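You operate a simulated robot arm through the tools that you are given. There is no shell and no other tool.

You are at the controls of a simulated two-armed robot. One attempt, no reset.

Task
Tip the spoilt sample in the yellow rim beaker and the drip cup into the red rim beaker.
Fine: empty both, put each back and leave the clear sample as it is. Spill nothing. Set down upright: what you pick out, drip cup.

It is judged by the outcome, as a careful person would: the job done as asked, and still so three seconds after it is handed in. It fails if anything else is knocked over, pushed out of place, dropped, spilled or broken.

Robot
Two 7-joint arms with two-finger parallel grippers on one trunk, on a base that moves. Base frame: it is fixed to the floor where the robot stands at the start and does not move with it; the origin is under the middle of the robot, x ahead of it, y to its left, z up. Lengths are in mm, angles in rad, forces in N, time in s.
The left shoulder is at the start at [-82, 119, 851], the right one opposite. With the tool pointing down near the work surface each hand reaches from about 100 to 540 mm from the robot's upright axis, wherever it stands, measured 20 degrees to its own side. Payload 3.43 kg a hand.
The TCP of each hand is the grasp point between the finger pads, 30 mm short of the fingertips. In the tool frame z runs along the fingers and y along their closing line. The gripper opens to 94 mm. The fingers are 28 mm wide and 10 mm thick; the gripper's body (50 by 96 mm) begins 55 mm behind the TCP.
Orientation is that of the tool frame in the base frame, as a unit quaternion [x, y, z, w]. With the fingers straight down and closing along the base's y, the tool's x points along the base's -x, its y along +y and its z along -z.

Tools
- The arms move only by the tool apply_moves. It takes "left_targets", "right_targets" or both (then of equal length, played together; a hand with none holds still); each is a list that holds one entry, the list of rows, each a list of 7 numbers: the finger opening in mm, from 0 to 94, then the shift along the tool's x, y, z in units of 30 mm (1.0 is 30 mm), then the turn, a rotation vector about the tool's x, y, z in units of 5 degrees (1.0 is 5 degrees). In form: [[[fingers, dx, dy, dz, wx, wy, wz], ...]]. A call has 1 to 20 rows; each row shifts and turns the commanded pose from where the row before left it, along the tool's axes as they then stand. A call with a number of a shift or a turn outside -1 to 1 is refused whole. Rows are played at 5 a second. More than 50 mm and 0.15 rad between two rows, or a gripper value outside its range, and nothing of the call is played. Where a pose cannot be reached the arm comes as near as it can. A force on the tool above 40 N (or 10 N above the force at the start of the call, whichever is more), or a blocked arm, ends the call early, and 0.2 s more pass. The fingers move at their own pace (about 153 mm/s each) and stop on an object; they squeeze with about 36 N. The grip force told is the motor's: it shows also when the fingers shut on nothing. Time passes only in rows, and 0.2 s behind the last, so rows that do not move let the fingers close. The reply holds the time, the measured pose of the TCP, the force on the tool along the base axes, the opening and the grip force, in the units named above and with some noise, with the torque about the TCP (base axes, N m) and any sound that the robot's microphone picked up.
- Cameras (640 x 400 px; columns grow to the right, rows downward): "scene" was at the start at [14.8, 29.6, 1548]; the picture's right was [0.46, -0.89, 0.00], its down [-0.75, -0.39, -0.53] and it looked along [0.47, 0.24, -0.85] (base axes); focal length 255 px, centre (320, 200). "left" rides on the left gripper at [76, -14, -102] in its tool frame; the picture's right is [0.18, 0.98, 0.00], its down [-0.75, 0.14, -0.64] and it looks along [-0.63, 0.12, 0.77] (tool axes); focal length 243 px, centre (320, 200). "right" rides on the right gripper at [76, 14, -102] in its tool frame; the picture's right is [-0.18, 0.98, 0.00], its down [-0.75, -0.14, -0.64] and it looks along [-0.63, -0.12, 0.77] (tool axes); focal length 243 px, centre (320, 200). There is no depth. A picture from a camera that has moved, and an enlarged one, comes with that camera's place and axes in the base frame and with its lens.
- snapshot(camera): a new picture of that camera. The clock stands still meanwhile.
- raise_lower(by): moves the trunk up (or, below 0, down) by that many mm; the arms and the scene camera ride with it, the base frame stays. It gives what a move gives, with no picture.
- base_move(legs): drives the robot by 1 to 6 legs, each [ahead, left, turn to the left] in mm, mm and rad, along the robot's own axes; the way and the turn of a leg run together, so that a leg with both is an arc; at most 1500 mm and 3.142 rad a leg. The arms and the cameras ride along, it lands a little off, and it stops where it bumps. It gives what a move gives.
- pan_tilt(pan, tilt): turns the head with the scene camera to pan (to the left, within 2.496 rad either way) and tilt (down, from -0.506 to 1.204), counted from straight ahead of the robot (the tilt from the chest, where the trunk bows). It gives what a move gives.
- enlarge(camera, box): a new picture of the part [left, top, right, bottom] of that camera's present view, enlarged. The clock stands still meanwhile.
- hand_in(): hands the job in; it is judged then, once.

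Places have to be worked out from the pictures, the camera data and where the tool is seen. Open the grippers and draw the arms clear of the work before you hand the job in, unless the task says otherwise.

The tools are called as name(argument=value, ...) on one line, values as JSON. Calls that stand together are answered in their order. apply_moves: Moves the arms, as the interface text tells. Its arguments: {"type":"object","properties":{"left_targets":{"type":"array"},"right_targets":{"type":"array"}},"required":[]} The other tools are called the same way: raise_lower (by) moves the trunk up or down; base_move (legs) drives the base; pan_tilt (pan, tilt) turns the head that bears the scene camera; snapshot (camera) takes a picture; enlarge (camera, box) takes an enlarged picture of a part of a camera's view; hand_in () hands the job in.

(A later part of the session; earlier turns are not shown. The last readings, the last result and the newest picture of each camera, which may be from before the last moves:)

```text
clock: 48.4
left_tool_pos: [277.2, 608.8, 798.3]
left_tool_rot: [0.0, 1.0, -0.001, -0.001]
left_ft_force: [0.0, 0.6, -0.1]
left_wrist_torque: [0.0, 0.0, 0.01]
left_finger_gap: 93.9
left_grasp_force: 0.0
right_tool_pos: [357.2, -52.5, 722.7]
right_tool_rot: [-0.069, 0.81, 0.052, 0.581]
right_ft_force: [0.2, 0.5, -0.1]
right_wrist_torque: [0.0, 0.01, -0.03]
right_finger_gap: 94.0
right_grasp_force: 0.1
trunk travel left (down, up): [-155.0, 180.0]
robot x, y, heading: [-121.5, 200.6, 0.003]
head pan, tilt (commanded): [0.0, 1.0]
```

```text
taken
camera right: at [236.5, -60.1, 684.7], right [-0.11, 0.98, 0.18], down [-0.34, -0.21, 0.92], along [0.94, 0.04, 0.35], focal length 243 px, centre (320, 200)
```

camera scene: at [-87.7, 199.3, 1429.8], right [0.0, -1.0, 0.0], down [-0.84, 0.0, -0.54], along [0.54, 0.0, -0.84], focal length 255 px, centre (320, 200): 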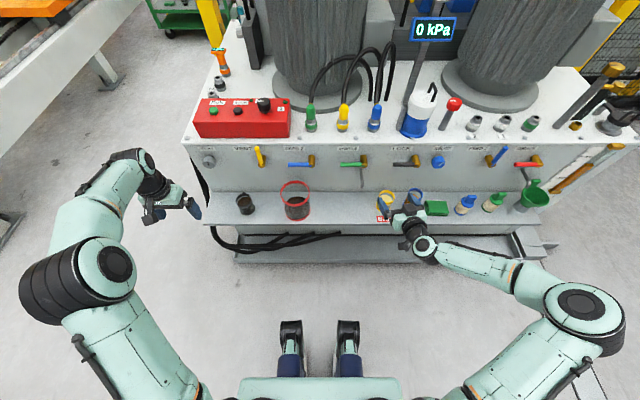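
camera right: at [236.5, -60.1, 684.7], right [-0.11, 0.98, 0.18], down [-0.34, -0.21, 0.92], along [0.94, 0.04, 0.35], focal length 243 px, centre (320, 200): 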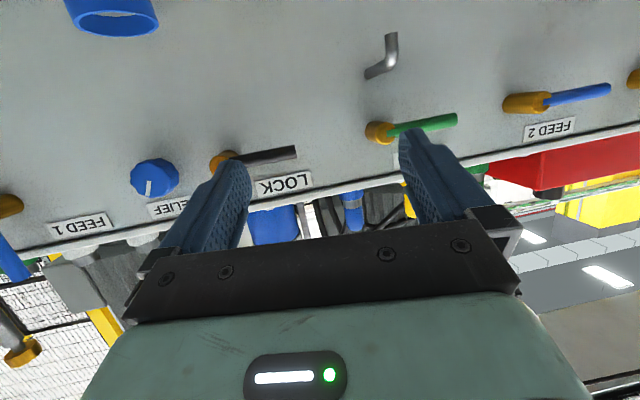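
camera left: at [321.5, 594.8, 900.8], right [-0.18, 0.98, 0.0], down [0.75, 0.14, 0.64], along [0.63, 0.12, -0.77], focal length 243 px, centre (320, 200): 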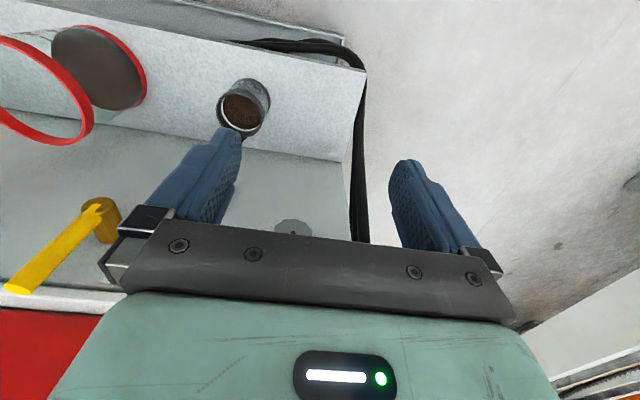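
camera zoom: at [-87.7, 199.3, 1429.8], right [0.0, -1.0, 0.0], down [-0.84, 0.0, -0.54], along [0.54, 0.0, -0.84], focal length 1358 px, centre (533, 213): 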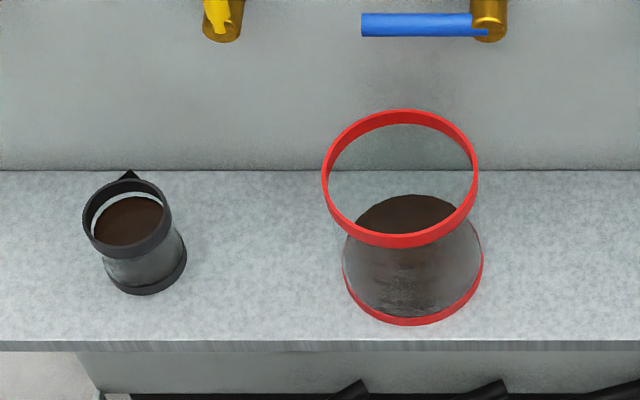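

I'll take enlarged left-camera views for triangulating the cup and the shelf height.

enlarge(camera="left", box=[120, 0, 440, 200])

snapshot(camera="left")

```text
2.00 times, centred on (280, 100) of left
camera zoom: at [202.7, 595.1, 900.6], right [-0.18, 0.98, 0.0], down [0.75, 0.14, 0.64], along [0.63, 0.12, -0.77], focal length 485 px, centre (400, 400)
```

zoom: 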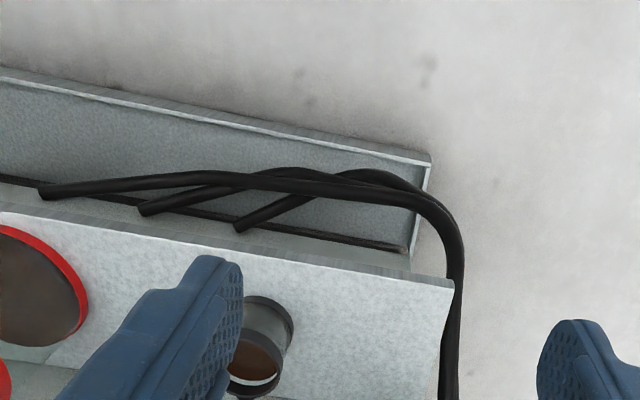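

```text
taken
camera left: at [202.7, 595.1, 900.6], right [-0.18, 0.98, 0.0], down [0.75, 0.14, 0.64], along [0.63, 0.12, -0.77], focal length 243 px, centre (320, 200)
```

left: 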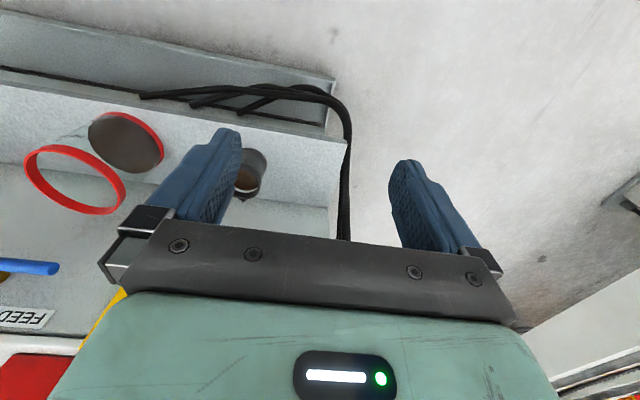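

Results: shelf z≈497, yellow ≈[481, −71] rim z≈561, red rim centre ≈[458, 294.5] at z≈624, cup ≈[462, 508] rim z≈562. I now lower the right hand in front of the yellow beaker to [382, −88, 540], with fingertips still ~40 mm short of it.

apply_moves(right_targets=[[[94, 0.698, -0.166, 0.318, 0, 0, 0], [94, 0.698, -0.166, 0.318, 0, 0, 0], [94, 0.698, -0.166, 0.318, 0, 0, 0], [94, 0.698, -0.166, 0.318, 0, 0, 0], [94, 0.698, -0.166, 0.318, 0, 0, 0], [94, 0.698, -0.166, 0.318, 0, 0, 0], [94, 0.698, -0.166, 0.318, 0, 0, 0], [94, 0.698, -0.166, 0.318, 0, 0, 0], [94, 0, 0, 0, 0, 0, 0]]])

enlarge(camera="scene", box=[350, 160, 470, 235])

snapshot(camera="right")

```text
clock: 50.4
left_tool_pos: [279.7, 608.7, 798.6]
left_tool_rot: [0.001, 1.0, 0.0, 0.0]
left_ft_force: [-0.2, 1.2, -0.6]
left_wrist_torque: [0.0, 0.0, -0.03]
left_finger_gap: 94.0
left_grasp_force: 0.0
right_tool_pos: [381.4, -87.1, 540.0]
right_tool_rot: [-0.069, 0.81, 0.052, 0.581]
right_ft_force: [-0.7, -1.0, -0.1]
right_wrist_torque: [0.02, 0.01, 0.02]
right_finger_gap: 93.8
right_grasp_force: 0.0
trunk travel left (down, up): [-155.0, 180.0]
robot x, y, heading: [-116.4, 197.7, 0.001]
head pan, tilt (commanded): [0.0, 1.0]
```

```text
5.33 times, centred on (410, 198) of scene
camera zoom: at [-87.8, 199.4, 1429.8], right [0.0, -1.0, 0.0], down [-0.84, 0.0, -0.54], along [0.54, 0.0, -0.84], focal length 1358 px, centre (-160, 213)
```

zoom: 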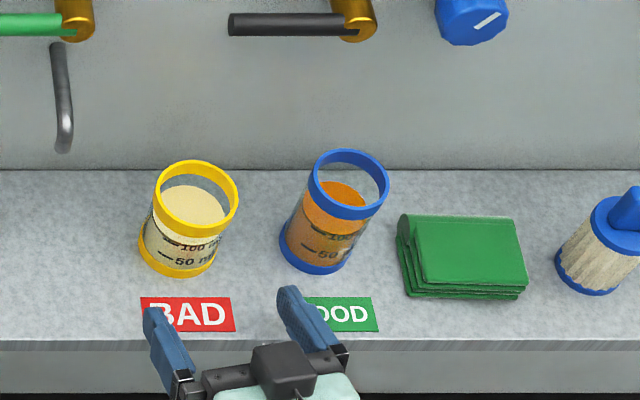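

```text
taken
camera right: at [261.0, -95.4, 501.8], right [-0.11, 0.98, 0.18], down [-0.34, -0.21, 0.92], along [0.94, 0.04, 0.35], focal length 243 px, centre (320, 200)
```

right: 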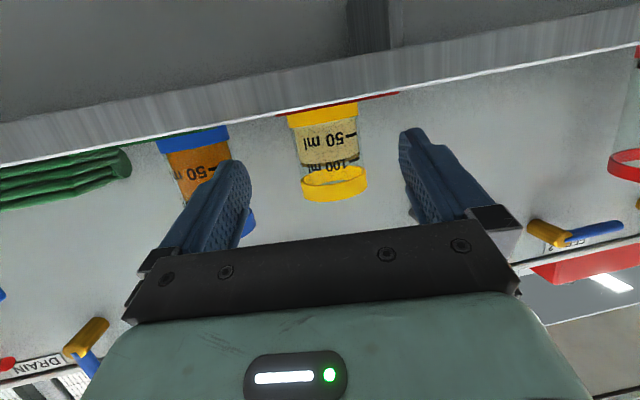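

The right camera shows the yellow beaker centred between the open fingers, and the shelf edge triangulates to z≈500. I advance about 97 mm along the approach so the TCP sits at the beaker axis ≈[480, −70, 534].

apply_moves(right_targets=[[[94, -0.11, 0, 0.403, 0, 0, 0], [94, -0.11, 0, 0.403, 0, 0, 0], [94, -0.11, 0, 0.403, 0, 0, 0], [94, -0.11, 0, 0.403, 0, 0, 0], [94, -0.11, 0, 0.403, 0, 0, 0], [94, -0.11, 0, 0.403, 0, 0, 0], [94, 0, 0, 0, 0, 0, 0]]])

snapshot(camera="right")

enlarge(camera="scene", box=[350, 160, 470, 235])

```text
clock: 52.0
left_tool_pos: [278.8, 608.5, 798.6]
left_tool_rot: [0.001, 1.0, 0.0, -0.001]
left_ft_force: [-0.5, -0.2, -0.2]
left_wrist_torque: [0.01, 0.04, 0.0]
left_finger_gap: 94.1
left_grasp_force: 0.0
right_tool_pos: [457.4, -75.7, 533.9]
right_tool_rot: [-0.069, 0.81, 0.052, 0.58]
right_ft_force: [0.0, -0.4, -0.1]
right_wrist_torque: [-0.02, -0.01, -0.01]
right_finger_gap: 94.0
right_grasp_force: 0.0
trunk travel left (down, up): [-155.0, 180.0]
robot x, y, heading: [-119.1, 203.6, 0.0]
head pan, tilt (commanded): [0.0, 1.0]
```

```text
taken
camera right: at [335.6, -82.7, 497.0], right [-0.11, 0.98, 0.18], down [-0.34, -0.21, 0.92], along [0.94, 0.04, 0.35], focal length 243 px, centre (320, 200)
```

right: 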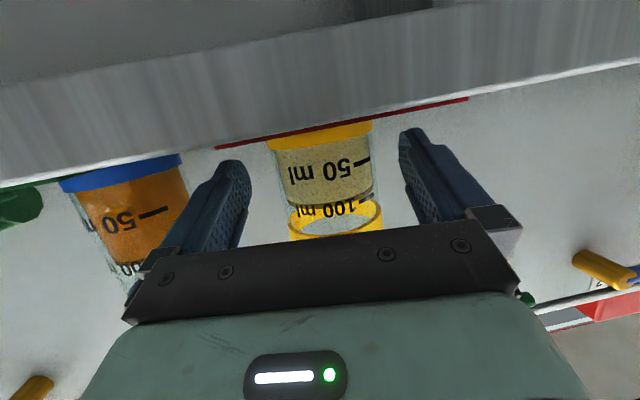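

```text
5.33 times, centred on (410, 198) of scene
camera zoom: at [-87.7, 199.3, 1429.8], right [0.0, -1.0, 0.0], down [-0.84, 0.0, -0.54], along [0.54, 0.0, -0.84], focal length 1358 px, centre (-160, 213)
```

zoom: 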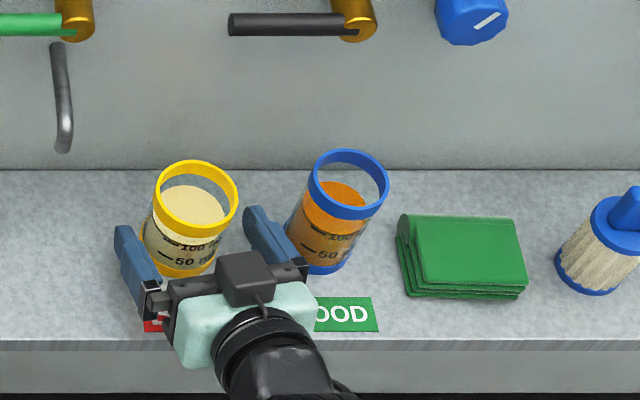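

The beaker is between the fingers, about 24 mm ahead of the TCP, y≈−69. I advance the last 22 mm and look again before closing.

apply_moves(right_targets=[[[94, -0.083, 0.024, 0.246, 0, 0, 0], [94, -0.083, 0.024, 0.246, 0, 0, 0], [94, -0.083, 0.024, 0.246, 0, 0, 0], [94, 0, 0, 0, 0, 0, 0]]])

snapshot(camera="right")

enlarge(camera="scene", box=[350, 160, 470, 235])

```text
clock: 53.0
left_tool_pos: [279.3, 609.9, 797.6]
left_tool_rot: [0.001, 1.0, 0.0, 0.0]
left_ft_force: [-0.2, -0.1, 1.2]
left_wrist_torque: [0.02, 0.0, 0.0]
left_finger_gap: 94.0
left_grasp_force: 0.0
right_tool_pos: [479.0, -68.6, 535.1]
right_tool_rot: [-0.07, 0.81, 0.052, 0.58]
right_ft_force: [0.4, -0.1, -0.7]
right_wrist_torque: [0.01, 0.0, -0.02]
right_finger_gap: 93.7
right_grasp_force: 0.1
trunk travel left (down, up): [-155.0, 180.0]
robot x, y, heading: [-119.1, 198.5, -0.0]
head pan, tilt (commanded): [0.0, 1.0]
```

```text
taken
camera right: at [358.2, -76.2, 496.8], right [-0.11, 0.98, 0.18], down [-0.34, -0.21, 0.92], along [0.94, 0.04, 0.35], focal length 243 px, centre (320, 200)
```

right: 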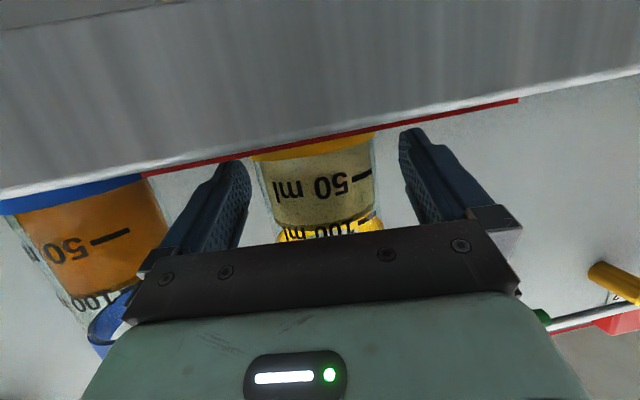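

```text
5.33 times, centred on (410, 198) of scene
camera zoom: at [-87.7, 199.3, 1429.8], right [0.0, -1.0, 0.0], down [-0.84, 0.0, -0.54], along [0.54, 0.0, -0.84], focal length 1358 px, centre (-160, 213)
```

zoom: 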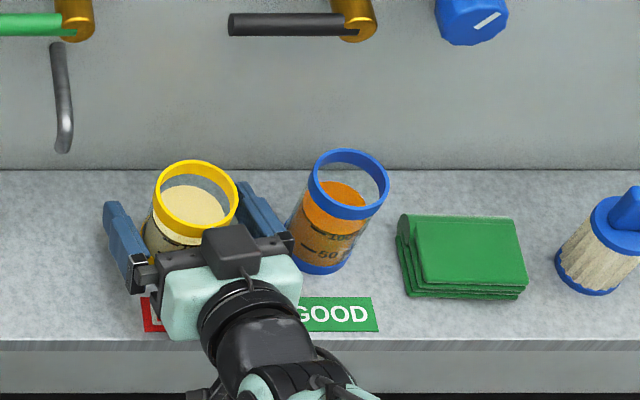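

The TCP is within about 2–3 mm of the beaker axis. I nudge 1.5 mm right and close the fingers.

apply_moves(right_targets=[[[94, 0, -0.05, 0, 0, 0, 0], [70, 0, 0, 0, 0, 0, 0], [60, 0, 0, 0, 0, 0, 0], [40, 0, 0, 0, 0, 0, 0], [40, 0, 0, 0, 0, 0, 0], [40, 0, 0, 0, 0, 0, 0]]])

snapshot(camera="right")

enlarge(camera="scene", box=[350, 160, 470, 235])

```text
clock: 54.4
left_tool_pos: [278.2, 609.3, 799.1]
left_tool_rot: [0.001, 1.0, -0.001, 0.0]
left_ft_force: [0.2, -0.2, -0.6]
left_wrist_torque: [0.04, 0.01, -0.02]
left_finger_gap: 94.0
left_grasp_force: 0.1
right_tool_pos: [480.9, -70.4, 535.0]
right_tool_rot: [-0.069, 0.809, 0.051, 0.581]
right_ft_force: [0.2, -0.1, 0.5]
right_wrist_torque: [-0.05, 0.0, 0.02]
right_finger_gap: 62.6
right_grasp_force: 35.9
trunk travel left (down, up): [-155.0, 180.0]
robot x, y, heading: [-118.2, 201.9, -0.002]
head pan, tilt (commanded): [0.0, 1.0]
```

```text
taken
camera right: at [358.4, -77.8, 497.0], right [-0.11, 0.98, 0.18], down [-0.34, -0.21, 0.92], along [0.94, 0.04, 0.35], focal length 243 px, centre (320, 200)
```

right: 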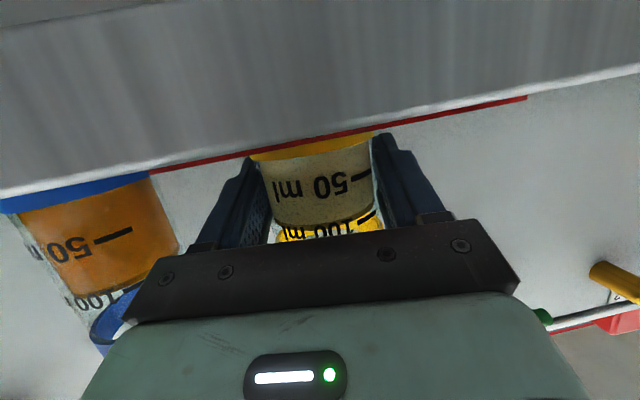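

```text
5.33 times, centred on (410, 198) of scene
camera zoom: at [-87.7, 199.4, 1429.8], right [0.0, -1.0, 0.0], down [-0.84, 0.0, -0.54], along [0.54, 0.0, -0.84], focal length 1358 px, centre (-160, 213)
```

zoom: 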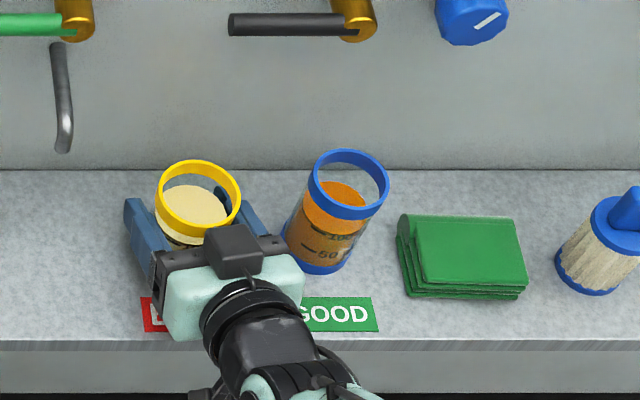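

Grip is firm: gap 62.6 mm at 36 N, beaker barely shifted. I lift it gently straight up about 29 mm first.

apply_moves(right_targets=[[[40, -0.095, 0, -0.032, 0, 0, 0], [40, -0.19, 0, -0.064, 0, 0, 0], [40, -0.316, 0.001, -0.107, 0, 0, 0], [40, -0.253, 0.001, -0.086, 0, 0, 0], [40, -0.095, 0, -0.032, 0, 0, 0], [40, 0, 0, 0, 0, 0, 0]]])

snapshot(camera="right")

enlarge(camera="scene", box=[350, 160, 470, 235])

```text
clock: 55.8
left_tool_pos: [278.8, 609.1, 797.4]
left_tool_rot: [0.001, 1.0, 0.0, 0.0]
left_ft_force: [-0.1, 0.0, -0.1]
left_wrist_torque: [0.01, -0.02, 0.01]
left_finger_gap: 94.0
left_grasp_force: 0.0
right_tool_pos: [480.7, -70.9, 565.4]
right_tool_rot: [-0.069, 0.81, 0.051, 0.581]
right_ft_force: [-0.3, -0.2, -2.5]
right_wrist_torque: [0.0, 0.01, -0.02]
right_finger_gap: 62.8
right_grasp_force: 36.1
trunk travel left (down, up): [-155.0, 180.0]
robot x, y, heading: [-115.8, 199.6, 0.002]
head pan, tilt (commanded): [0.0, 1.0]
```

```text
taken
camera right: at [358.5, -77.9, 527.5], right [-0.11, 0.98, 0.18], down [-0.34, -0.21, 0.92], along [0.94, 0.04, 0.35], focal length 243 px, centre (320, 200)
```

right: 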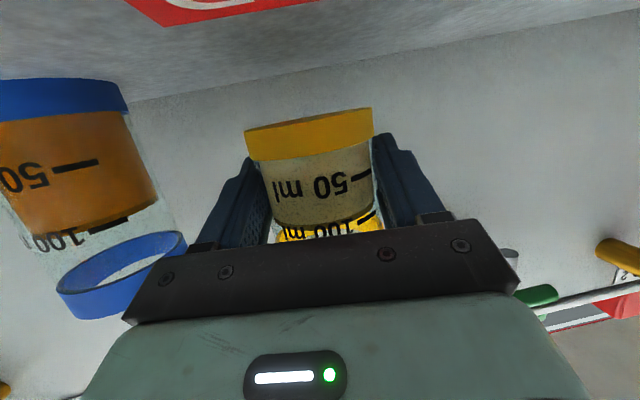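

```text
5.33 times, centred on (410, 198) of scene
camera zoom: at [-87.6, 199.3, 1429.8], right [0.0, -1.0, 0.0], down [-0.84, 0.0, -0.54], along [0.54, 0.0, -0.84], focal length 1358 px, centre (-160, 213)
```

zoom: 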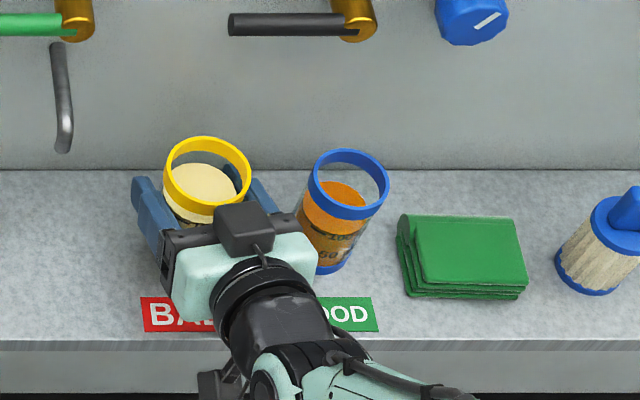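

The beaker is up (about 2 N of load), upright. I pull it back from the panel and raise it to about [400, −62, 665], clear of the black lever and the sample pipe.

apply_moves(right_targets=[[[40, -0.1, 0.03, -0.15, 0, 0, 0], [40, -0.2, 0.06, -0.3, 0, 0, 0], [40, -0.275, 0.092, -0.435, 0, 0, 0], [40, -0.275, 0.092, -0.435, 0, 0, 0], [40, -0.275, 0.092, -0.435, 0, 0, 0], [40, -0.275, 0.092, -0.435, 0, 0, 0], [40, -0.275, 0.092, -0.435, 0, 0, 0], [40, -0.275, 0.092, -0.435, 0, 0, 0], [40, -0.275, 0.092, -0.435, 0, 0, 0], [40, -0.2, 0.06, -0.3, 0, 0, 0], [40, -0.1, 0.03, -0.15, 0, 0, 0], [40, 0, 0, 0, 0, 0, 0]]])

enlarge(camera="scene", box=[260, 130, 500, 280])

```text
clock: 58.4
left_tool_pos: [278.3, 609.7, 798.7]
left_tool_rot: [0.001, 1.0, -0.001, 0.0]
left_ft_force: [0.2, -0.4, 0.5]
left_wrist_torque: [-0.01, 0.03, 0.05]
left_finger_gap: 93.8
left_grasp_force: 0.0
right_tool_pos: [388.4, -61.8, 675.8]
right_tool_rot: [-0.069, 0.809, 0.052, 0.581]
right_ft_force: [-0.3, 0.3, -2.2]
right_wrist_torque: [0.0, -0.03, 0.0]
right_finger_gap: 62.9
right_grasp_force: 35.9
trunk travel left (down, up): [-155.0, 180.0]
robot x, y, heading: [-121.0, 201.7, 0.001]
head pan, tilt (commanded): [0.0, 1.0]
```

```text
2.67 times, centred on (380, 205) of scene
camera zoom: at [-87.6, 199.3, 1429.8], right [0.0, -1.0, 0.0], down [-0.84, 0.0, -0.54], along [0.54, 0.0, -0.84], focal length 679 px, centre (160, 187)
```

zoom: 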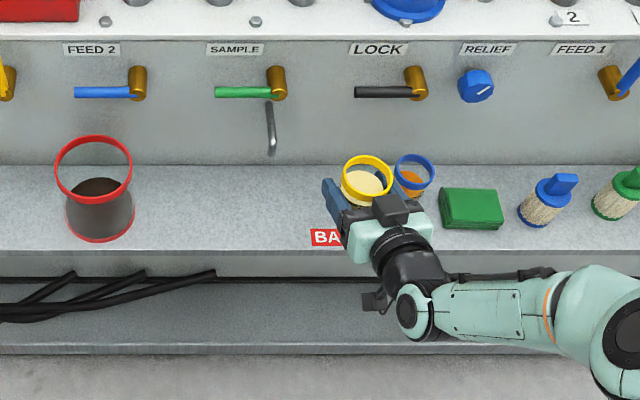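

Beaker is upright in hand at [388, −62, 676]. I now carry it left and up to about [388, 95, 735] while yawing the hand to 59°, keeping the beaker vertical.

apply_moves(right_targets=[[[40, -0.08, 0.19, 0.008, -0.33, 0, -0.112], [40, -0.157, 0.374, 0.016, -0.664, 0.003, -0.225], [40, -0.164, 0.37, 0.038, -0.664, 0.003, -0.225], [40, -0.171, 0.363, 0.059, -0.664, 0.003, -0.225], [40, -0.179, 0.356, 0.08, -0.664, 0.003, -0.225], [40, -0.185, 0.347, 0.1, -0.664, 0.003, -0.225], [40, -0.192, 0.337, 0.12, -0.664, 0.003, -0.225], [40, -0.199, 0.326, 0.139, -0.664, 0.003, -0.225], [40, -0.205, 0.313, 0.158, -0.664, 0.003, -0.225], [40, -0.211, 0.299, 0.175, -0.664, 0.003, -0.225], [40, -0.217, 0.285, 0.192, -0.664, 0.003, -0.225], [40, -0.222, 0.269, 0.208, -0.664, 0.003, -0.225], [40, -0.227, 0.252, 0.223, -0.664, 0.003, -0.225], [40, -0.232, 0.234, 0.237, -0.664, 0.003, -0.225], [40, -0.12, 0.107, 0.125, -0.33, 0, -0.112], [40, 0, 0, 0, 0, 0, 0]]])

enlarge(camera="scene", box=[200, 120, 440, 270])

```text
clock: 61.8
left_tool_pos: [278.8, 607.8, 798.6]
left_tool_rot: [0.001, 1.0, -0.001, 0.001]
left_ft_force: [-0.2, -0.2, -0.2]
left_wrist_torque: [-0.02, -0.04, 0.02]
left_finger_gap: 94.0
left_grasp_force: 0.0
right_tool_pos: [382.6, 98.7, 736.9]
right_tool_rot: [-0.399, 0.708, 0.288, 0.507]
right_ft_force: [0.0, 0.5, -1.3]
right_wrist_torque: [-0.01, 0.01, 0.03]
right_finger_gap: 62.6
right_grasp_force: 36.3
trunk travel left (down, up): [-155.0, 180.0]
robot x, y, heading: [-117.3, 202.6, -0.005]
head pan, tilt (commanded): [0.0, 1.0]
```

```text
2.67 times, centred on (320, 195) of scene
camera zoom: at [-87.6, 199.3, 1429.8], right [0.0, -1.0, 0.0], down [-0.84, 0.0, -0.54], along [0.54, 0.0, -0.84], focal length 679 px, centre (320, 213)
```

zoom: 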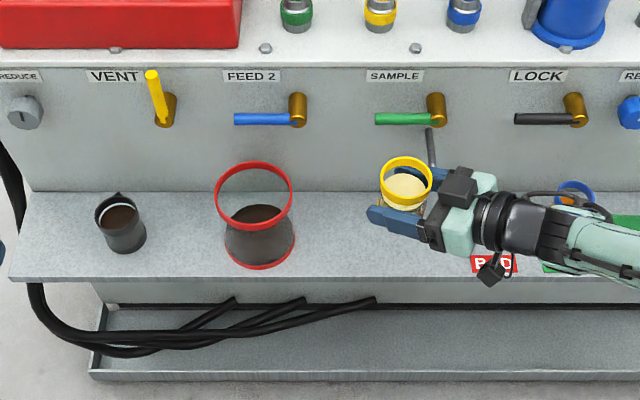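

The beaker is level at [383, 99, 737], yaw 59°. I carry it on to just before the pour point, [418, 306, 720], bottom well above the red rim (624).

apply_moves(right_targets=[[[40, -0.052, 0.085, 0.213, 0, 0, 0], [40, -0.104, 0.17, 0.427, 0, 0, 0], [40, -0.104, 0.17, 0.427, 0, 0, 0], [40, -0.104, 0.17, 0.427, 0, 0, 0], [40, -0.104, 0.17, 0.427, 0, 0, 0], [40, -0.104, 0.17, 0.427, 0, 0, 0], [40, -0.104, 0.17, 0.427, 0, 0, 0], [40, -0.104, 0.17, 0.427, 0, 0, 0], [40, -0.104, 0.17, 0.427, 0, 0, 0], [40, -0.104, 0.17, 0.427, 0, 0, 0], [40, -0.104, 0.17, 0.427, 0, 0, 0], [40, -0.104, 0.17, 0.427, 0, 0, 0], [40, -0.104, 0.17, 0.427, 0, 0, 0], [40, -0.104, 0.17, 0.427, 0, 0, 0], [40, -0.052, 0.085, 0.213, 0, 0, 0], [40, -0.052, 0.085, 0.213, 0, 0, 0], [40, 0, 0, 0, 0, 0, 0]]])

enlarge(camera="scene", box=[200, 120, 440, 270])

snapshot(camera="left")

```text
clock: 65.4
left_tool_pos: [279.6, 609.7, 798.7]
left_tool_rot: [0.001, 1.0, 0.001, 0.0]
left_ft_force: [-0.1, 0.2, -0.2]
left_wrist_torque: [0.01, -0.03, -0.01]
left_finger_gap: 93.9
left_grasp_force: 0.0
right_tool_pos: [418.4, 299.2, 719.7]
right_tool_rot: [-0.399, 0.708, 0.289, 0.506]
right_ft_force: [-1.3, -0.6, -0.6]
right_wrist_torque: [-0.01, 0.05, -0.01]
right_finger_gap: 62.6
right_grasp_force: 35.9
trunk travel left (down, up): [-155.0, 180.0]
robot x, y, heading: [-119.0, 199.3, -0.003]
head pan, tilt (commanded): [0.0, 1.0]
```

```text
2.67 times, centred on (320, 195) of scene
camera zoom: at [-87.6, 199.3, 1429.8], right [0.0, -1.0, 0.0], down [-0.84, 0.0, -0.54], along [0.54, 0.0, -0.84], focal length 679 px, centre (320, 213)
```

zoom: 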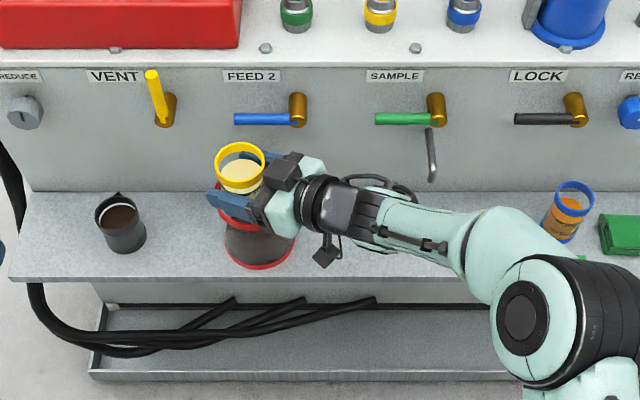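

```text
taken
camera left: at [202.8, 595.1, 900.6], right [-0.18, 0.98, 0.0], down [0.75, 0.14, 0.64], along [0.63, 0.12, -0.77], focal length 243 px, centre (320, 200)
```

left: 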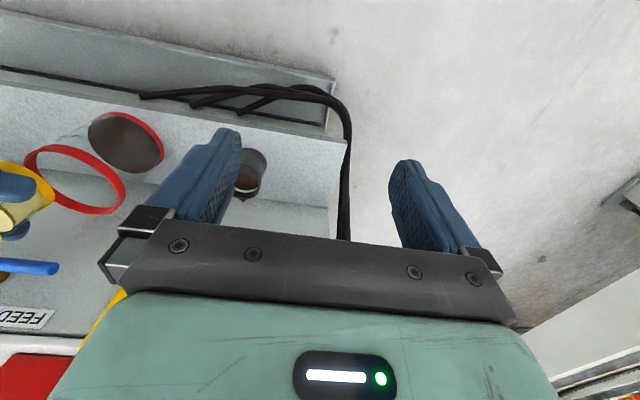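

Nearly there at [418, 299, 720]. I lower to z≈690 and 7 mm further left, then tilt the first 25° slowly toward the red beaker.

apply_moves(right_targets=[[[40, 0.2, 0.03, 0.12, 0, 0, 0], [40, 0.35, 0.05, 0.2, 0, 0, 0], [40, 0.25, 0.04, 0.15, 0, 0, 0], [40, 0.08, 0.01, 0.05, 0, 0, 0], [40, 0, 0, 0, 0, 0, 0]]])

enlarge(camera="scene", box=[240, 140, 360, 215])

enlarge(camera="left", box=[0, 80, 240, 230])

```text
clock: 66.6
left_tool_pos: [278.9, 610.2, 798.7]
left_tool_rot: [0.001, 1.0, -0.001, 0.0]
left_ft_force: [0.4, 0.0, -0.6]
left_wrist_torque: [0.01, 0.0, -0.02]
left_finger_gap: 94.3
left_grasp_force: 0.0
right_tool_pos: [419.0, 306.8, 690.0]
right_tool_rot: [-0.399, 0.707, 0.289, 0.507]
right_ft_force: [0.2, -0.1, -1.0]
right_wrist_torque: [0.0, 0.02, 0.01]
right_finger_gap: 62.6
right_grasp_force: 36.0
trunk travel left (down, up): [-155.0, 180.0]
robot x, y, heading: [-114.0, 199.0, -0.005]
head pan, tilt (commanded): [0.0, 1.0]
```

```text
5.33 times, centred on (300, 178) of scene
camera zoom: at [-87.6, 199.4, 1429.8], right [0.0, -1.0, 0.0], down [-0.84, 0.0, -0.54], along [0.54, 0.0, -0.84], focal length 1358 px, centre (427, 320)
```

zoom: 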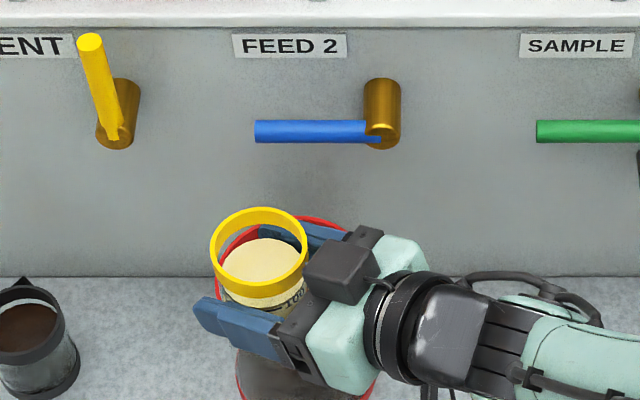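

```text
2.67 times, centred on (120, 155) of left
camera zoom: at [202.8, 595.1, 900.6], right [-0.18, 0.98, 0.0], down [0.75, 0.14, 0.64], along [0.63, 0.12, -0.77], focal length 647 px, centre (853, 320)
```

zoom: 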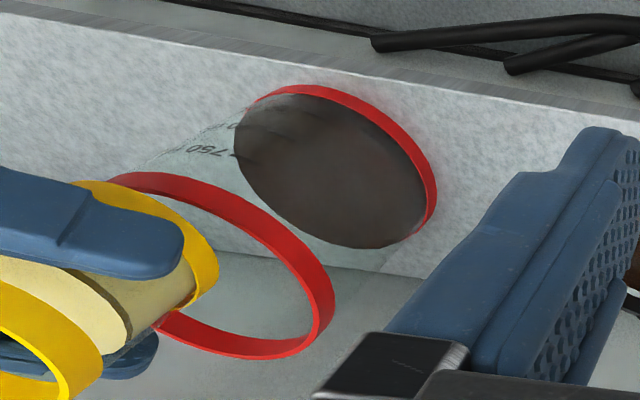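

Positions look right: the pour direction (toward the panel and slightly right) crosses the red beaker's centre. I tilt the first 25° slowly.

apply_moves(right_targets=[[[40, 0, 0, 0, -0.08, 0, 0.237], [40, 0, 0, 0, -0.16, 0, 0.474], [40, 0, 0, 0, -0.16, 0, 0.474], [40, 0, 0, 0, -0.16, 0, 0.474], [40, 0, 0, 0, -0.16, 0, 0.474], [40, 0, 0, 0, -0.16, 0, 0.474], [40, 0, 0, 0, -0.16, 0, 0.474], [40, 0, 0, 0, -0.16, 0, 0.474], [40, 0, 0, 0, -0.16, 0, 0.474], [40, 0, 0, 0, -0.16, 0, 0.474], [40, 0, 0, 0, -0.08, 0, 0.237], [40, 0, 0, 0, 0, 0, 0]]])

enlarge(camera="scene", box=[240, 140, 360, 215])

enlarge(camera="left", box=[0, 80, 240, 230])

```text
clock: 69.2
left_tool_pos: [280.1, 609.2, 797.6]
left_tool_rot: [0.001, 1.0, 0.0, 0.0]
left_ft_force: [-0.5, -0.1, -0.4]
left_wrist_torque: [-0.03, 0.01, 0.02]
left_finger_gap: 93.7
left_grasp_force: 0.0
right_tool_pos: [417.8, 307.6, 689.3]
right_tool_rot: [-0.279, 0.753, 0.435, 0.408]
right_ft_force: [-0.3, 0.2, -1.7]
right_wrist_torque: [-0.02, -0.01, 0.02]
right_finger_gap: 62.4
right_grasp_force: 36.0
trunk travel left (down, up): [-155.0, 180.0]
robot x, y, heading: [-123.7, 200.6, 0.001]
head pan, tilt (commanded): [0.0, 1.0]
```

```text
5.33 times, centred on (300, 178) of scene
camera zoom: at [-87.6, 199.4, 1429.8], right [0.0, -1.0, 0.0], down [-0.84, 0.0, -0.54], along [0.54, 0.0, -0.84], focal length 1358 px, centre (427, 320)
```

zoom: 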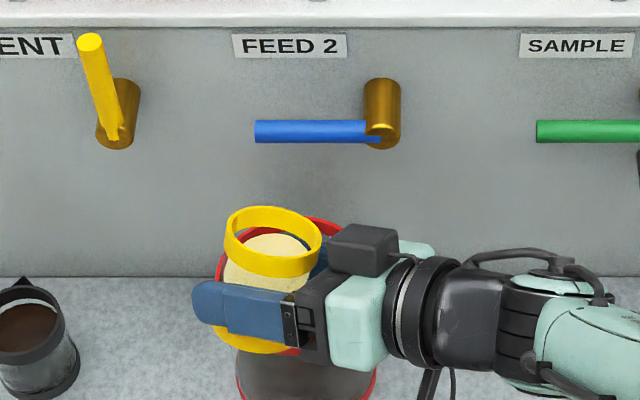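

```text
2.67 times, centred on (120, 155) of left
camera zoom: at [202.8, 595.2, 900.6], right [-0.18, 0.98, 0.0], down [0.75, 0.14, 0.64], along [0.63, 0.12, -0.77], focal length 647 px, centre (853, 320)
```

zoom: 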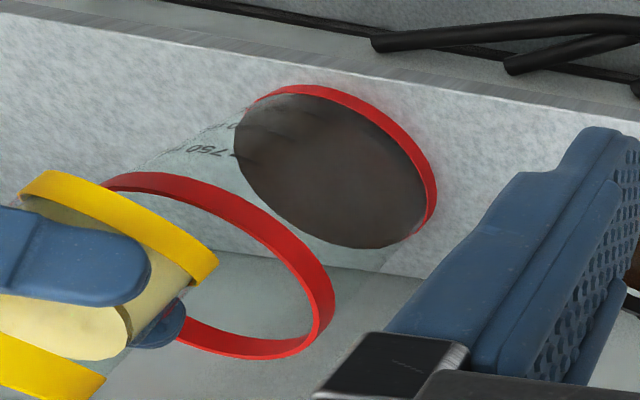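

Tilted 25°, liquid surface stays level and inside. I tilt on to about 45° and check the stream.

apply_moves(right_targets=[[[40, 0, 0, 0, -0.1, 0, 0.3], [40, 0, 0, 0, -0.128, 0, 0.379], [40, 0, 0, 0, -0.128, 0, 0.379], [40, 0, 0, 0, -0.128, 0, 0.379], [40, 0, 0, 0, -0.128, 0, 0.379], [40, 0, 0, 0, -0.128, 0, 0.379]]])

enlarge(camera="scene", box=[240, 140, 360, 215])

enlarge(camera="left", box=[0, 80, 240, 230])

```text
clock: 70.6
left_tool_pos: [278.8, 608.9, 798.1]
left_tool_rot: [0.001, 1.0, 0.0, 0.0]
left_ft_force: [-0.2, -0.1, -0.7]
left_wrist_torque: [-0.01, -0.01, 0.01]
left_finger_gap: 94.0
left_grasp_force: 0.0
right_tool_pos: [417.9, 306.9, 690.0]
right_tool_rot: [-0.219, 0.761, 0.496, 0.355]
right_ft_force: [0.0, 0.1, -2.4]
right_wrist_torque: [0.02, 0.01, 0.0]
right_finger_gap: 62.4
right_grasp_force: 35.9
trunk travel left (down, up): [-155.0, 180.0]
robot x, y, heading: [-117.5, 204.5, -0.001]
head pan, tilt (commanded): [0.0, 1.0]
```

```text
5.33 times, centred on (300, 178) of scene
camera zoom: at [-87.6, 199.4, 1429.8], right [0.0, -1.0, 0.0], down [-0.84, 0.0, -0.54], along [0.54, 0.0, -0.84], focal length 1358 px, centre (427, 320)
```

zoom: 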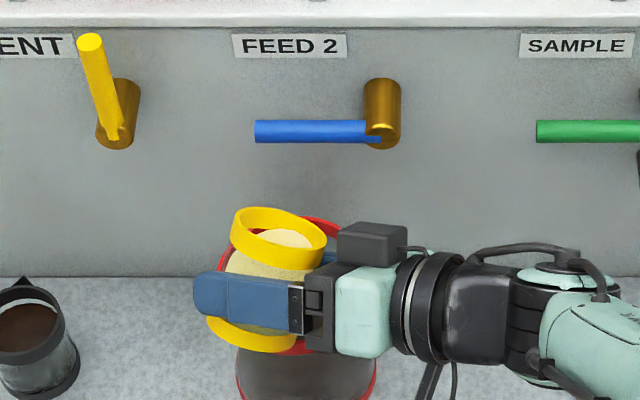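

```text
2.67 times, centred on (120, 155) of left
camera zoom: at [202.8, 595.1, 900.5], right [-0.18, 0.98, 0.0], down [0.75, 0.14, 0.64], along [0.63, 0.12, -0.77], focal length 647 px, centre (853, 320)
```

zoom: 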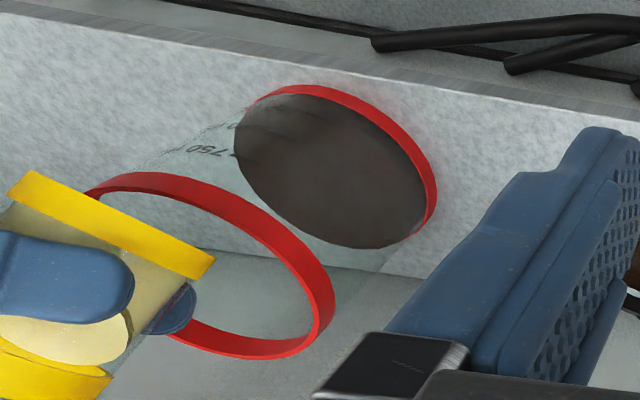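

At about 36° the surface is approaching the lip. I continue in 2° steps.

apply_moves(right_targets=[[[40, 0, 0, 0, -0.128, 0, 0.379], [40, 0, 0, 0, -0.128, 0, 0.379], [40, 0, 0, 0, -0.128, 0, 0.379], [40, 0, 0, 0, -0.128, 0, 0.379], [40, 0, 0, 0, -0.128, 0, 0.379], [40, 0, 0, 0, 0, 0, 0]]])

enlarge(camera="scene", box=[240, 140, 360, 215])

enlarge(camera="left", box=[0, 80, 240, 230])

```text
clock: 72.0
left_tool_pos: [279.8, 609.2, 796.9]
left_tool_rot: [0.0, 1.0, 0.0, 0.0]
left_ft_force: [0.2, -0.5, -0.6]
left_wrist_torque: [0.01, 0.05, 0.0]
left_finger_gap: 93.8
left_grasp_force: 0.0
right_tool_pos: [418.6, 306.9, 690.3]
right_tool_rot: [-0.165, 0.763, 0.546, 0.306]
right_ft_force: [-0.1, 0.4, -1.0]
right_wrist_torque: [-0.01, -0.03, 0.0]
right_finger_gap: 62.7
right_grasp_force: 36.0
trunk travel left (down, up): [-155.0, 180.0]
robot x, y, heading: [-116.0, 205.6, 0.003]
head pan, tilt (commanded): [0.0, 1.0]
```

```text
5.33 times, centred on (300, 178) of scene
camera zoom: at [-87.6, 199.4, 1429.8], right [0.0, -1.0, 0.0], down [-0.84, 0.0, -0.54], along [0.54, 0.0, -0.84], focal length 1358 px, centre (427, 320)
```

zoom: 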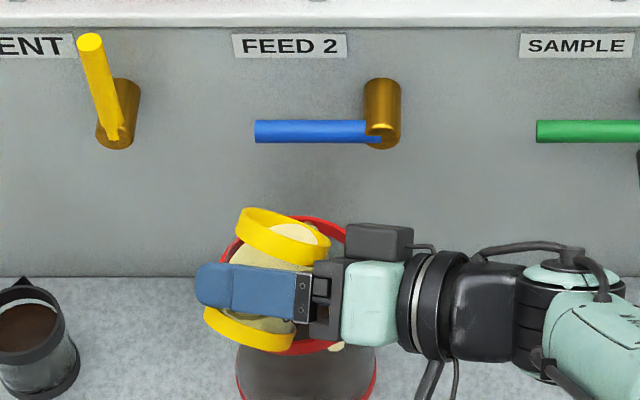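

```text
2.67 times, centred on (120, 155) of left
camera zoom: at [202.8, 595.2, 900.6], right [-0.18, 0.98, 0.0], down [0.75, 0.14, 0.64], along [0.63, 0.12, -0.77], focal length 647 px, centre (853, 320)
```

zoom: 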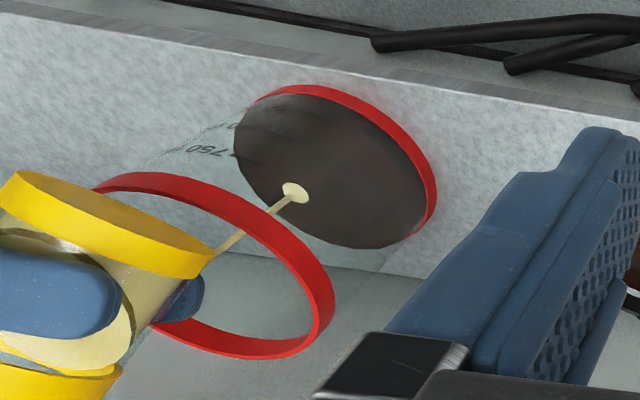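

A thin stream runs into the red beaker, landing about 25 mm from its centre – well inside. I keep tilting slowly.

apply_moves(right_targets=[[[40, 0, 0, 0, 0, 0, 0], [40, 0, 0, 0, -0.096, 0, 0.284], [40, 0, 0, 0, -0.096, 0, 0.284], [40, 0, 0, 0, -0.096, 0, 0.284], [40, 0, 0, 0, -0.096, 0, 0.284], [40, 0, 0, 0, -0.096, 0, 0.284], [40, 0, 0, 0, -0.096, 0, 0.284], [40, 0, 0, 0, -0.096, 0, 0.284], [40, 0, 0, 0, -0.096, 0, 0.284]]])

enlarge(camera="scene", box=[240, 140, 360, 215])

enlarge(camera="left", box=[0, 80, 240, 230])

```text
clock: 74.0
left_tool_pos: [278.4, 608.2, 799.1]
left_tool_rot: [0.0, 1.0, 0.001, 0.001]
left_ft_force: [-0.4, 0.1, 0.7]
left_wrist_torque: [0.0, 0.0, -0.01]
left_finger_gap: 93.9
left_grasp_force: 0.0
right_tool_pos: [417.5, 307.9, 690.5]
right_tool_rot: [-0.098, 0.757, 0.598, 0.245]
right_ft_force: [0.5, 0.2, -1.0]
right_wrist_torque: [-0.04, 0.0, -0.01]
right_finger_gap: 62.6
right_grasp_force: 36.1
trunk travel left (down, up): [-155.0, 180.0]
robot x, y, heading: [-118.9, 201.8, -0.005]
head pan, tilt (commanded): [0.0, 1.0]
```

```text
5.33 times, centred on (300, 178) of scene
camera zoom: at [-87.6, 199.4, 1429.8], right [0.0, -1.0, 0.0], down [-0.84, 0.0, -0.54], along [0.54, 0.0, -0.84], focal length 1358 px, centre (427, 320)
```

zoom: 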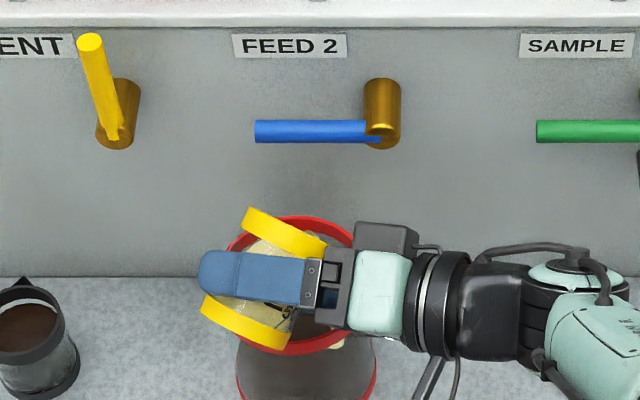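

```text
2.67 times, centred on (120, 155) of left
camera zoom: at [202.8, 595.1, 900.6], right [-0.18, 0.98, 0.0], down [0.75, 0.14, 0.64], along [0.63, 0.12, -0.77], focal length 647 px, centre (853, 320)
```

zoom: 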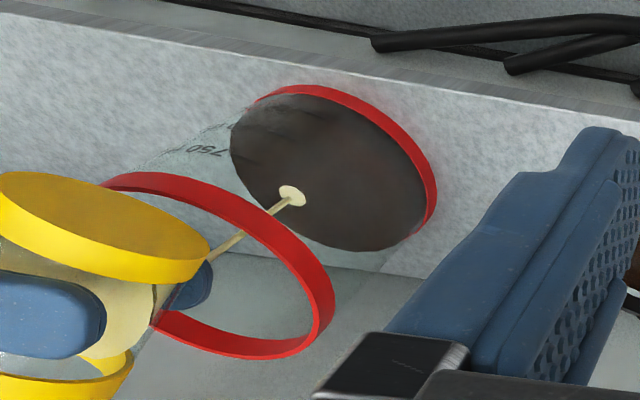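

The stream remains inside, thin and steady. I continue to about 78°.

apply_moves(right_targets=[[[40, 0, 0, 0, -0.096, 0, 0.284], [40, 0, 0, 0, -0.128, 0, 0.379], [40, 0, 0, 0, -0.128, 0, 0.379], [40, 0, 0, 0, -0.128, 0, 0.379], [40, 0, 0, 0, -0.128, 0, 0.379], [40, 0, 0, 0, -0.128, 0, 0.379], [40, 0, 0, 0, -0.128, 0, 0.379], [40, 0, 0, 0, -0.128, 0, 0.379], [40, 0, 0, 0, -0.128, 0, 0.379], [40, 0, 0, 0, 0, 0, 0]]])

enlarge(camera="scene", box=[240, 140, 360, 215])

enlarge(camera="left", box=[0, 80, 240, 230])

```text
clock: 76.2
left_tool_pos: [279.5, 608.8, 797.0]
left_tool_rot: [0.001, 1.0, 0.0, 0.001]
left_ft_force: [0.4, 0.8, 0.4]
left_wrist_torque: [-0.01, 0.03, 0.02]
left_finger_gap: 94.3
left_grasp_force: 0.0
right_tool_pos: [418.3, 306.4, 689.8]
right_tool_rot: [0.0, 0.733, 0.663, 0.151]
right_ft_force: [0.4, -1.1, -1.6]
right_wrist_torque: [-0.01, -0.02, 0.0]
right_finger_gap: 62.5
right_grasp_force: 36.3
trunk travel left (down, up): [-155.0, 180.0]
robot x, y, heading: [-117.7, 203.3, 0.001]
head pan, tilt (commanded): [0.0, 1.0]
```

```text
5.33 times, centred on (300, 178) of scene
camera zoom: at [-87.6, 199.4, 1429.8], right [0.0, -1.0, 0.0], down [-0.84, 0.0, -0.54], along [0.54, 0.0, -0.84], focal length 1358 px, centre (427, 320)
```

zoom: 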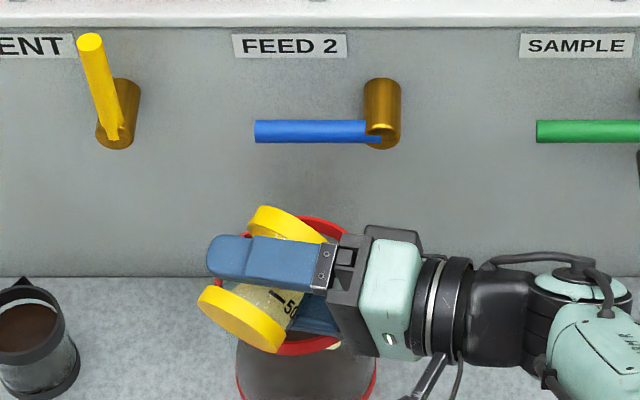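

```text
2.67 times, centred on (120, 155) of left
camera zoom: at [202.7, 595.1, 900.6], right [-0.18, 0.98, 0.0], down [0.75, 0.14, 0.64], along [0.63, 0.12, -0.77], focal length 647 px, centre (853, 320)
```

zoom: 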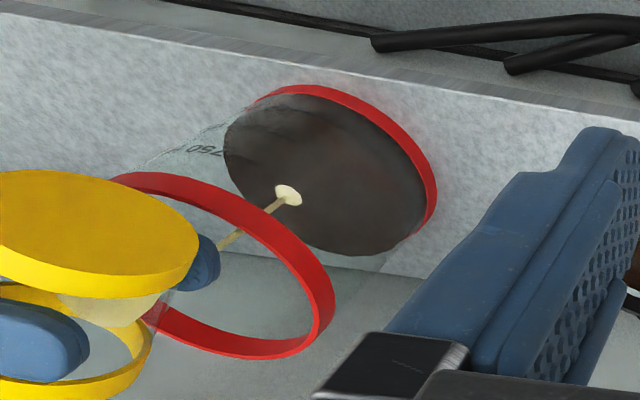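

Still pouring cleanly. I continue to about 98°.

apply_moves(right_targets=[[[40, 0, 0, 0, -0.128, 0, 0.379], [40, 0, 0, 0, -0.128, 0, 0.379], [40, 0, 0, 0, -0.128, 0, 0.379], [40, 0, 0, 0, -0.128, 0, 0.379], [40, 0, 0, 0, -0.128, 0, 0.379], [40, 0, 0, 0, -0.128, 0, 0.379], [40, 0, 0, 0, -0.128, 0, 0.379], [40, 0, 0, 0, -0.128, 0, 0.379], [40, 0, 0, 0, -0.128, 0, 0.379], [40, 0, 0, 0, -0.128, 0, 0.379], [40, 0, 0, 0, 0, 0, 0], [40, 0, 0, 0, 0, 0, 0]]])

enlarge(camera="scene", box=[240, 140, 360, 215])

enlarge(camera="left", box=[0, 80, 240, 230])

```text
clock: 78.8
left_tool_pos: [277.8, 608.0, 798.1]
left_tool_rot: [0.001, 1.0, 0.001, 0.0]
left_ft_force: [0.3, 0.2, 0.0]
left_wrist_torque: [0.0, 0.01, -0.02]
left_finger_gap: 94.2
left_grasp_force: 0.1
right_tool_pos: [418.4, 307.0, 690.7]
right_tool_rot: [0.113, 0.685, 0.719, 0.04]
right_ft_force: [-0.5, 0.4, -0.2]
right_wrist_torque: [-0.02, -0.01, 0.02]
right_finger_gap: 62.8
right_grasp_force: 35.4
trunk travel left (down, up): [-155.0, 180.0]
robot x, y, heading: [-116.2, 201.2, 0.005]
head pan, tilt (commanded): [0.0, 1.0]
```

```text
5.33 times, centred on (300, 178) of scene
camera zoom: at [-87.7, 199.4, 1429.8], right [0.0, -1.0, 0.0], down [-0.84, 0.0, -0.54], along [0.54, 0.0, -0.84], focal length 1358 px, centre (427, 320)
```

zoom: 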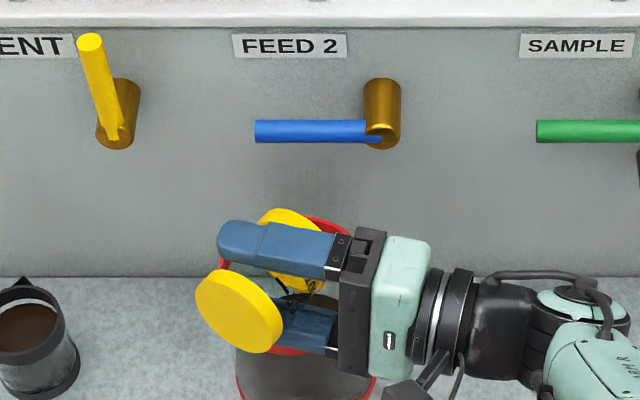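

```text
2.67 times, centred on (120, 155) of left
camera zoom: at [202.7, 595.1, 900.6], right [-0.18, 0.98, 0.0], down [0.75, 0.14, 0.64], along [0.63, 0.12, -0.77], focal length 647 px, centre (853, 320)
```

zoom: 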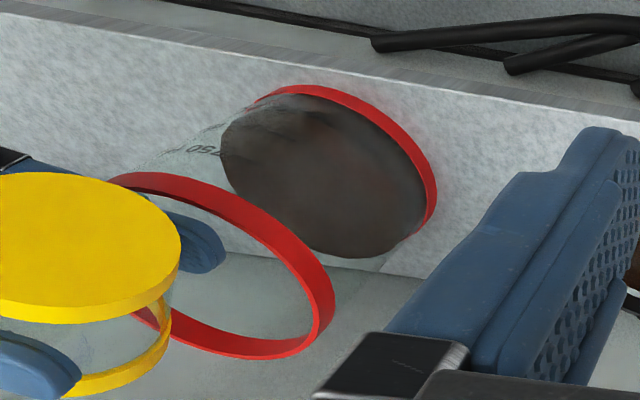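

The stream has ended and the beaker looks empty; I tip on to about 122° and hold so the last drops drain into the red beaker.

apply_moves(right_targets=[[[40, 0, 0, 0, -0.16, 0, 0.474], [40, 0, 0, 0, -0.16, 0, 0.474], [40, 0, 0, 0, -0.16, 0, 0.474], [40, 0, 0, 0, -0.16, 0, 0.474], [40, 0, 0, 0, -0.16, 0, 0.474], [40, 0, 0, 0, -0.16, 0, 0.474], [40, 0, 0, 0, -0.16, 0, 0.474], [40, 0, 0, 0, -0.16, 0, 0.474], [40, 0, 0, 0, -0.16, 0, 0.474], [40, 0, 0, 0, -0.16, 0, 0.474], [40, 0, 0, 0, 0, 0, 0], [40, 0, 0, 0, 0, 0, 0], [40, 0, 0, 0, 0, 0, 0], [40, 0, 0, 0, 0, 0, 0], [40, 0, 0, 0, 0, 0, 0], [40, 0, 0, 0, 0, 0, 0]]])

enlarge(camera="scene", box=[240, 140, 360, 215])

enlarge(camera="left", box=[0, 80, 240, 230])

```text
clock: 82.2
left_tool_pos: [278.6, 608.9, 797.9]
left_tool_rot: [0.0, 1.0, 0.0, -0.001]
left_ft_force: [-0.3, -1.1, -0.3]
left_wrist_torque: [0.0, 0.0, 0.0]
left_finger_gap: 94.1
left_grasp_force: 0.0
right_tool_pos: [416.6, 308.1, 689.6]
right_tool_rot: [0.247, 0.596, 0.757, -0.101]
right_ft_force: [0.1, -0.2, -0.3]
right_wrist_torque: [0.04, 0.01, 0.01]
right_finger_gap: 62.5
right_grasp_force: 35.9
trunk travel left (down, up): [-155.0, 180.0]
robot x, y, heading: [-121.4, 204.2, 0.0]
head pan, tilt (commanded): [0.0, 1.0]
```

```text
5.33 times, centred on (300, 178) of scene
camera zoom: at [-87.7, 199.4, 1429.8], right [0.0, -1.0, 0.0], down [-0.84, 0.0, -0.54], along [0.54, 0.0, -0.84], focal length 1358 px, centre (427, 320)
```

zoom: 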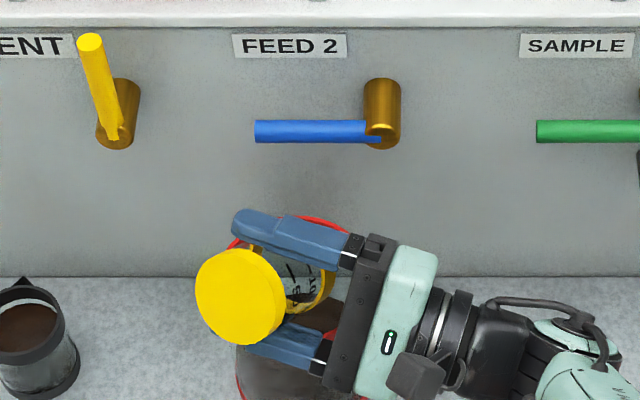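

```text
2.67 times, centred on (120, 155) of left
camera zoom: at [202.7, 595.1, 900.6], right [-0.18, 0.98, 0.0], down [0.75, 0.14, 0.64], along [0.63, 0.12, -0.77], focal length 647 px, centre (853, 320)
```

zoom: 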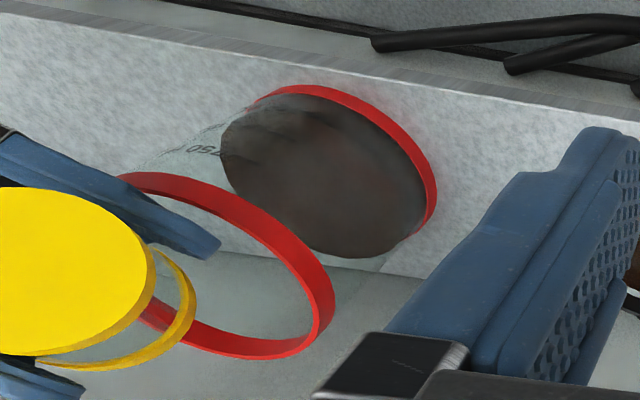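

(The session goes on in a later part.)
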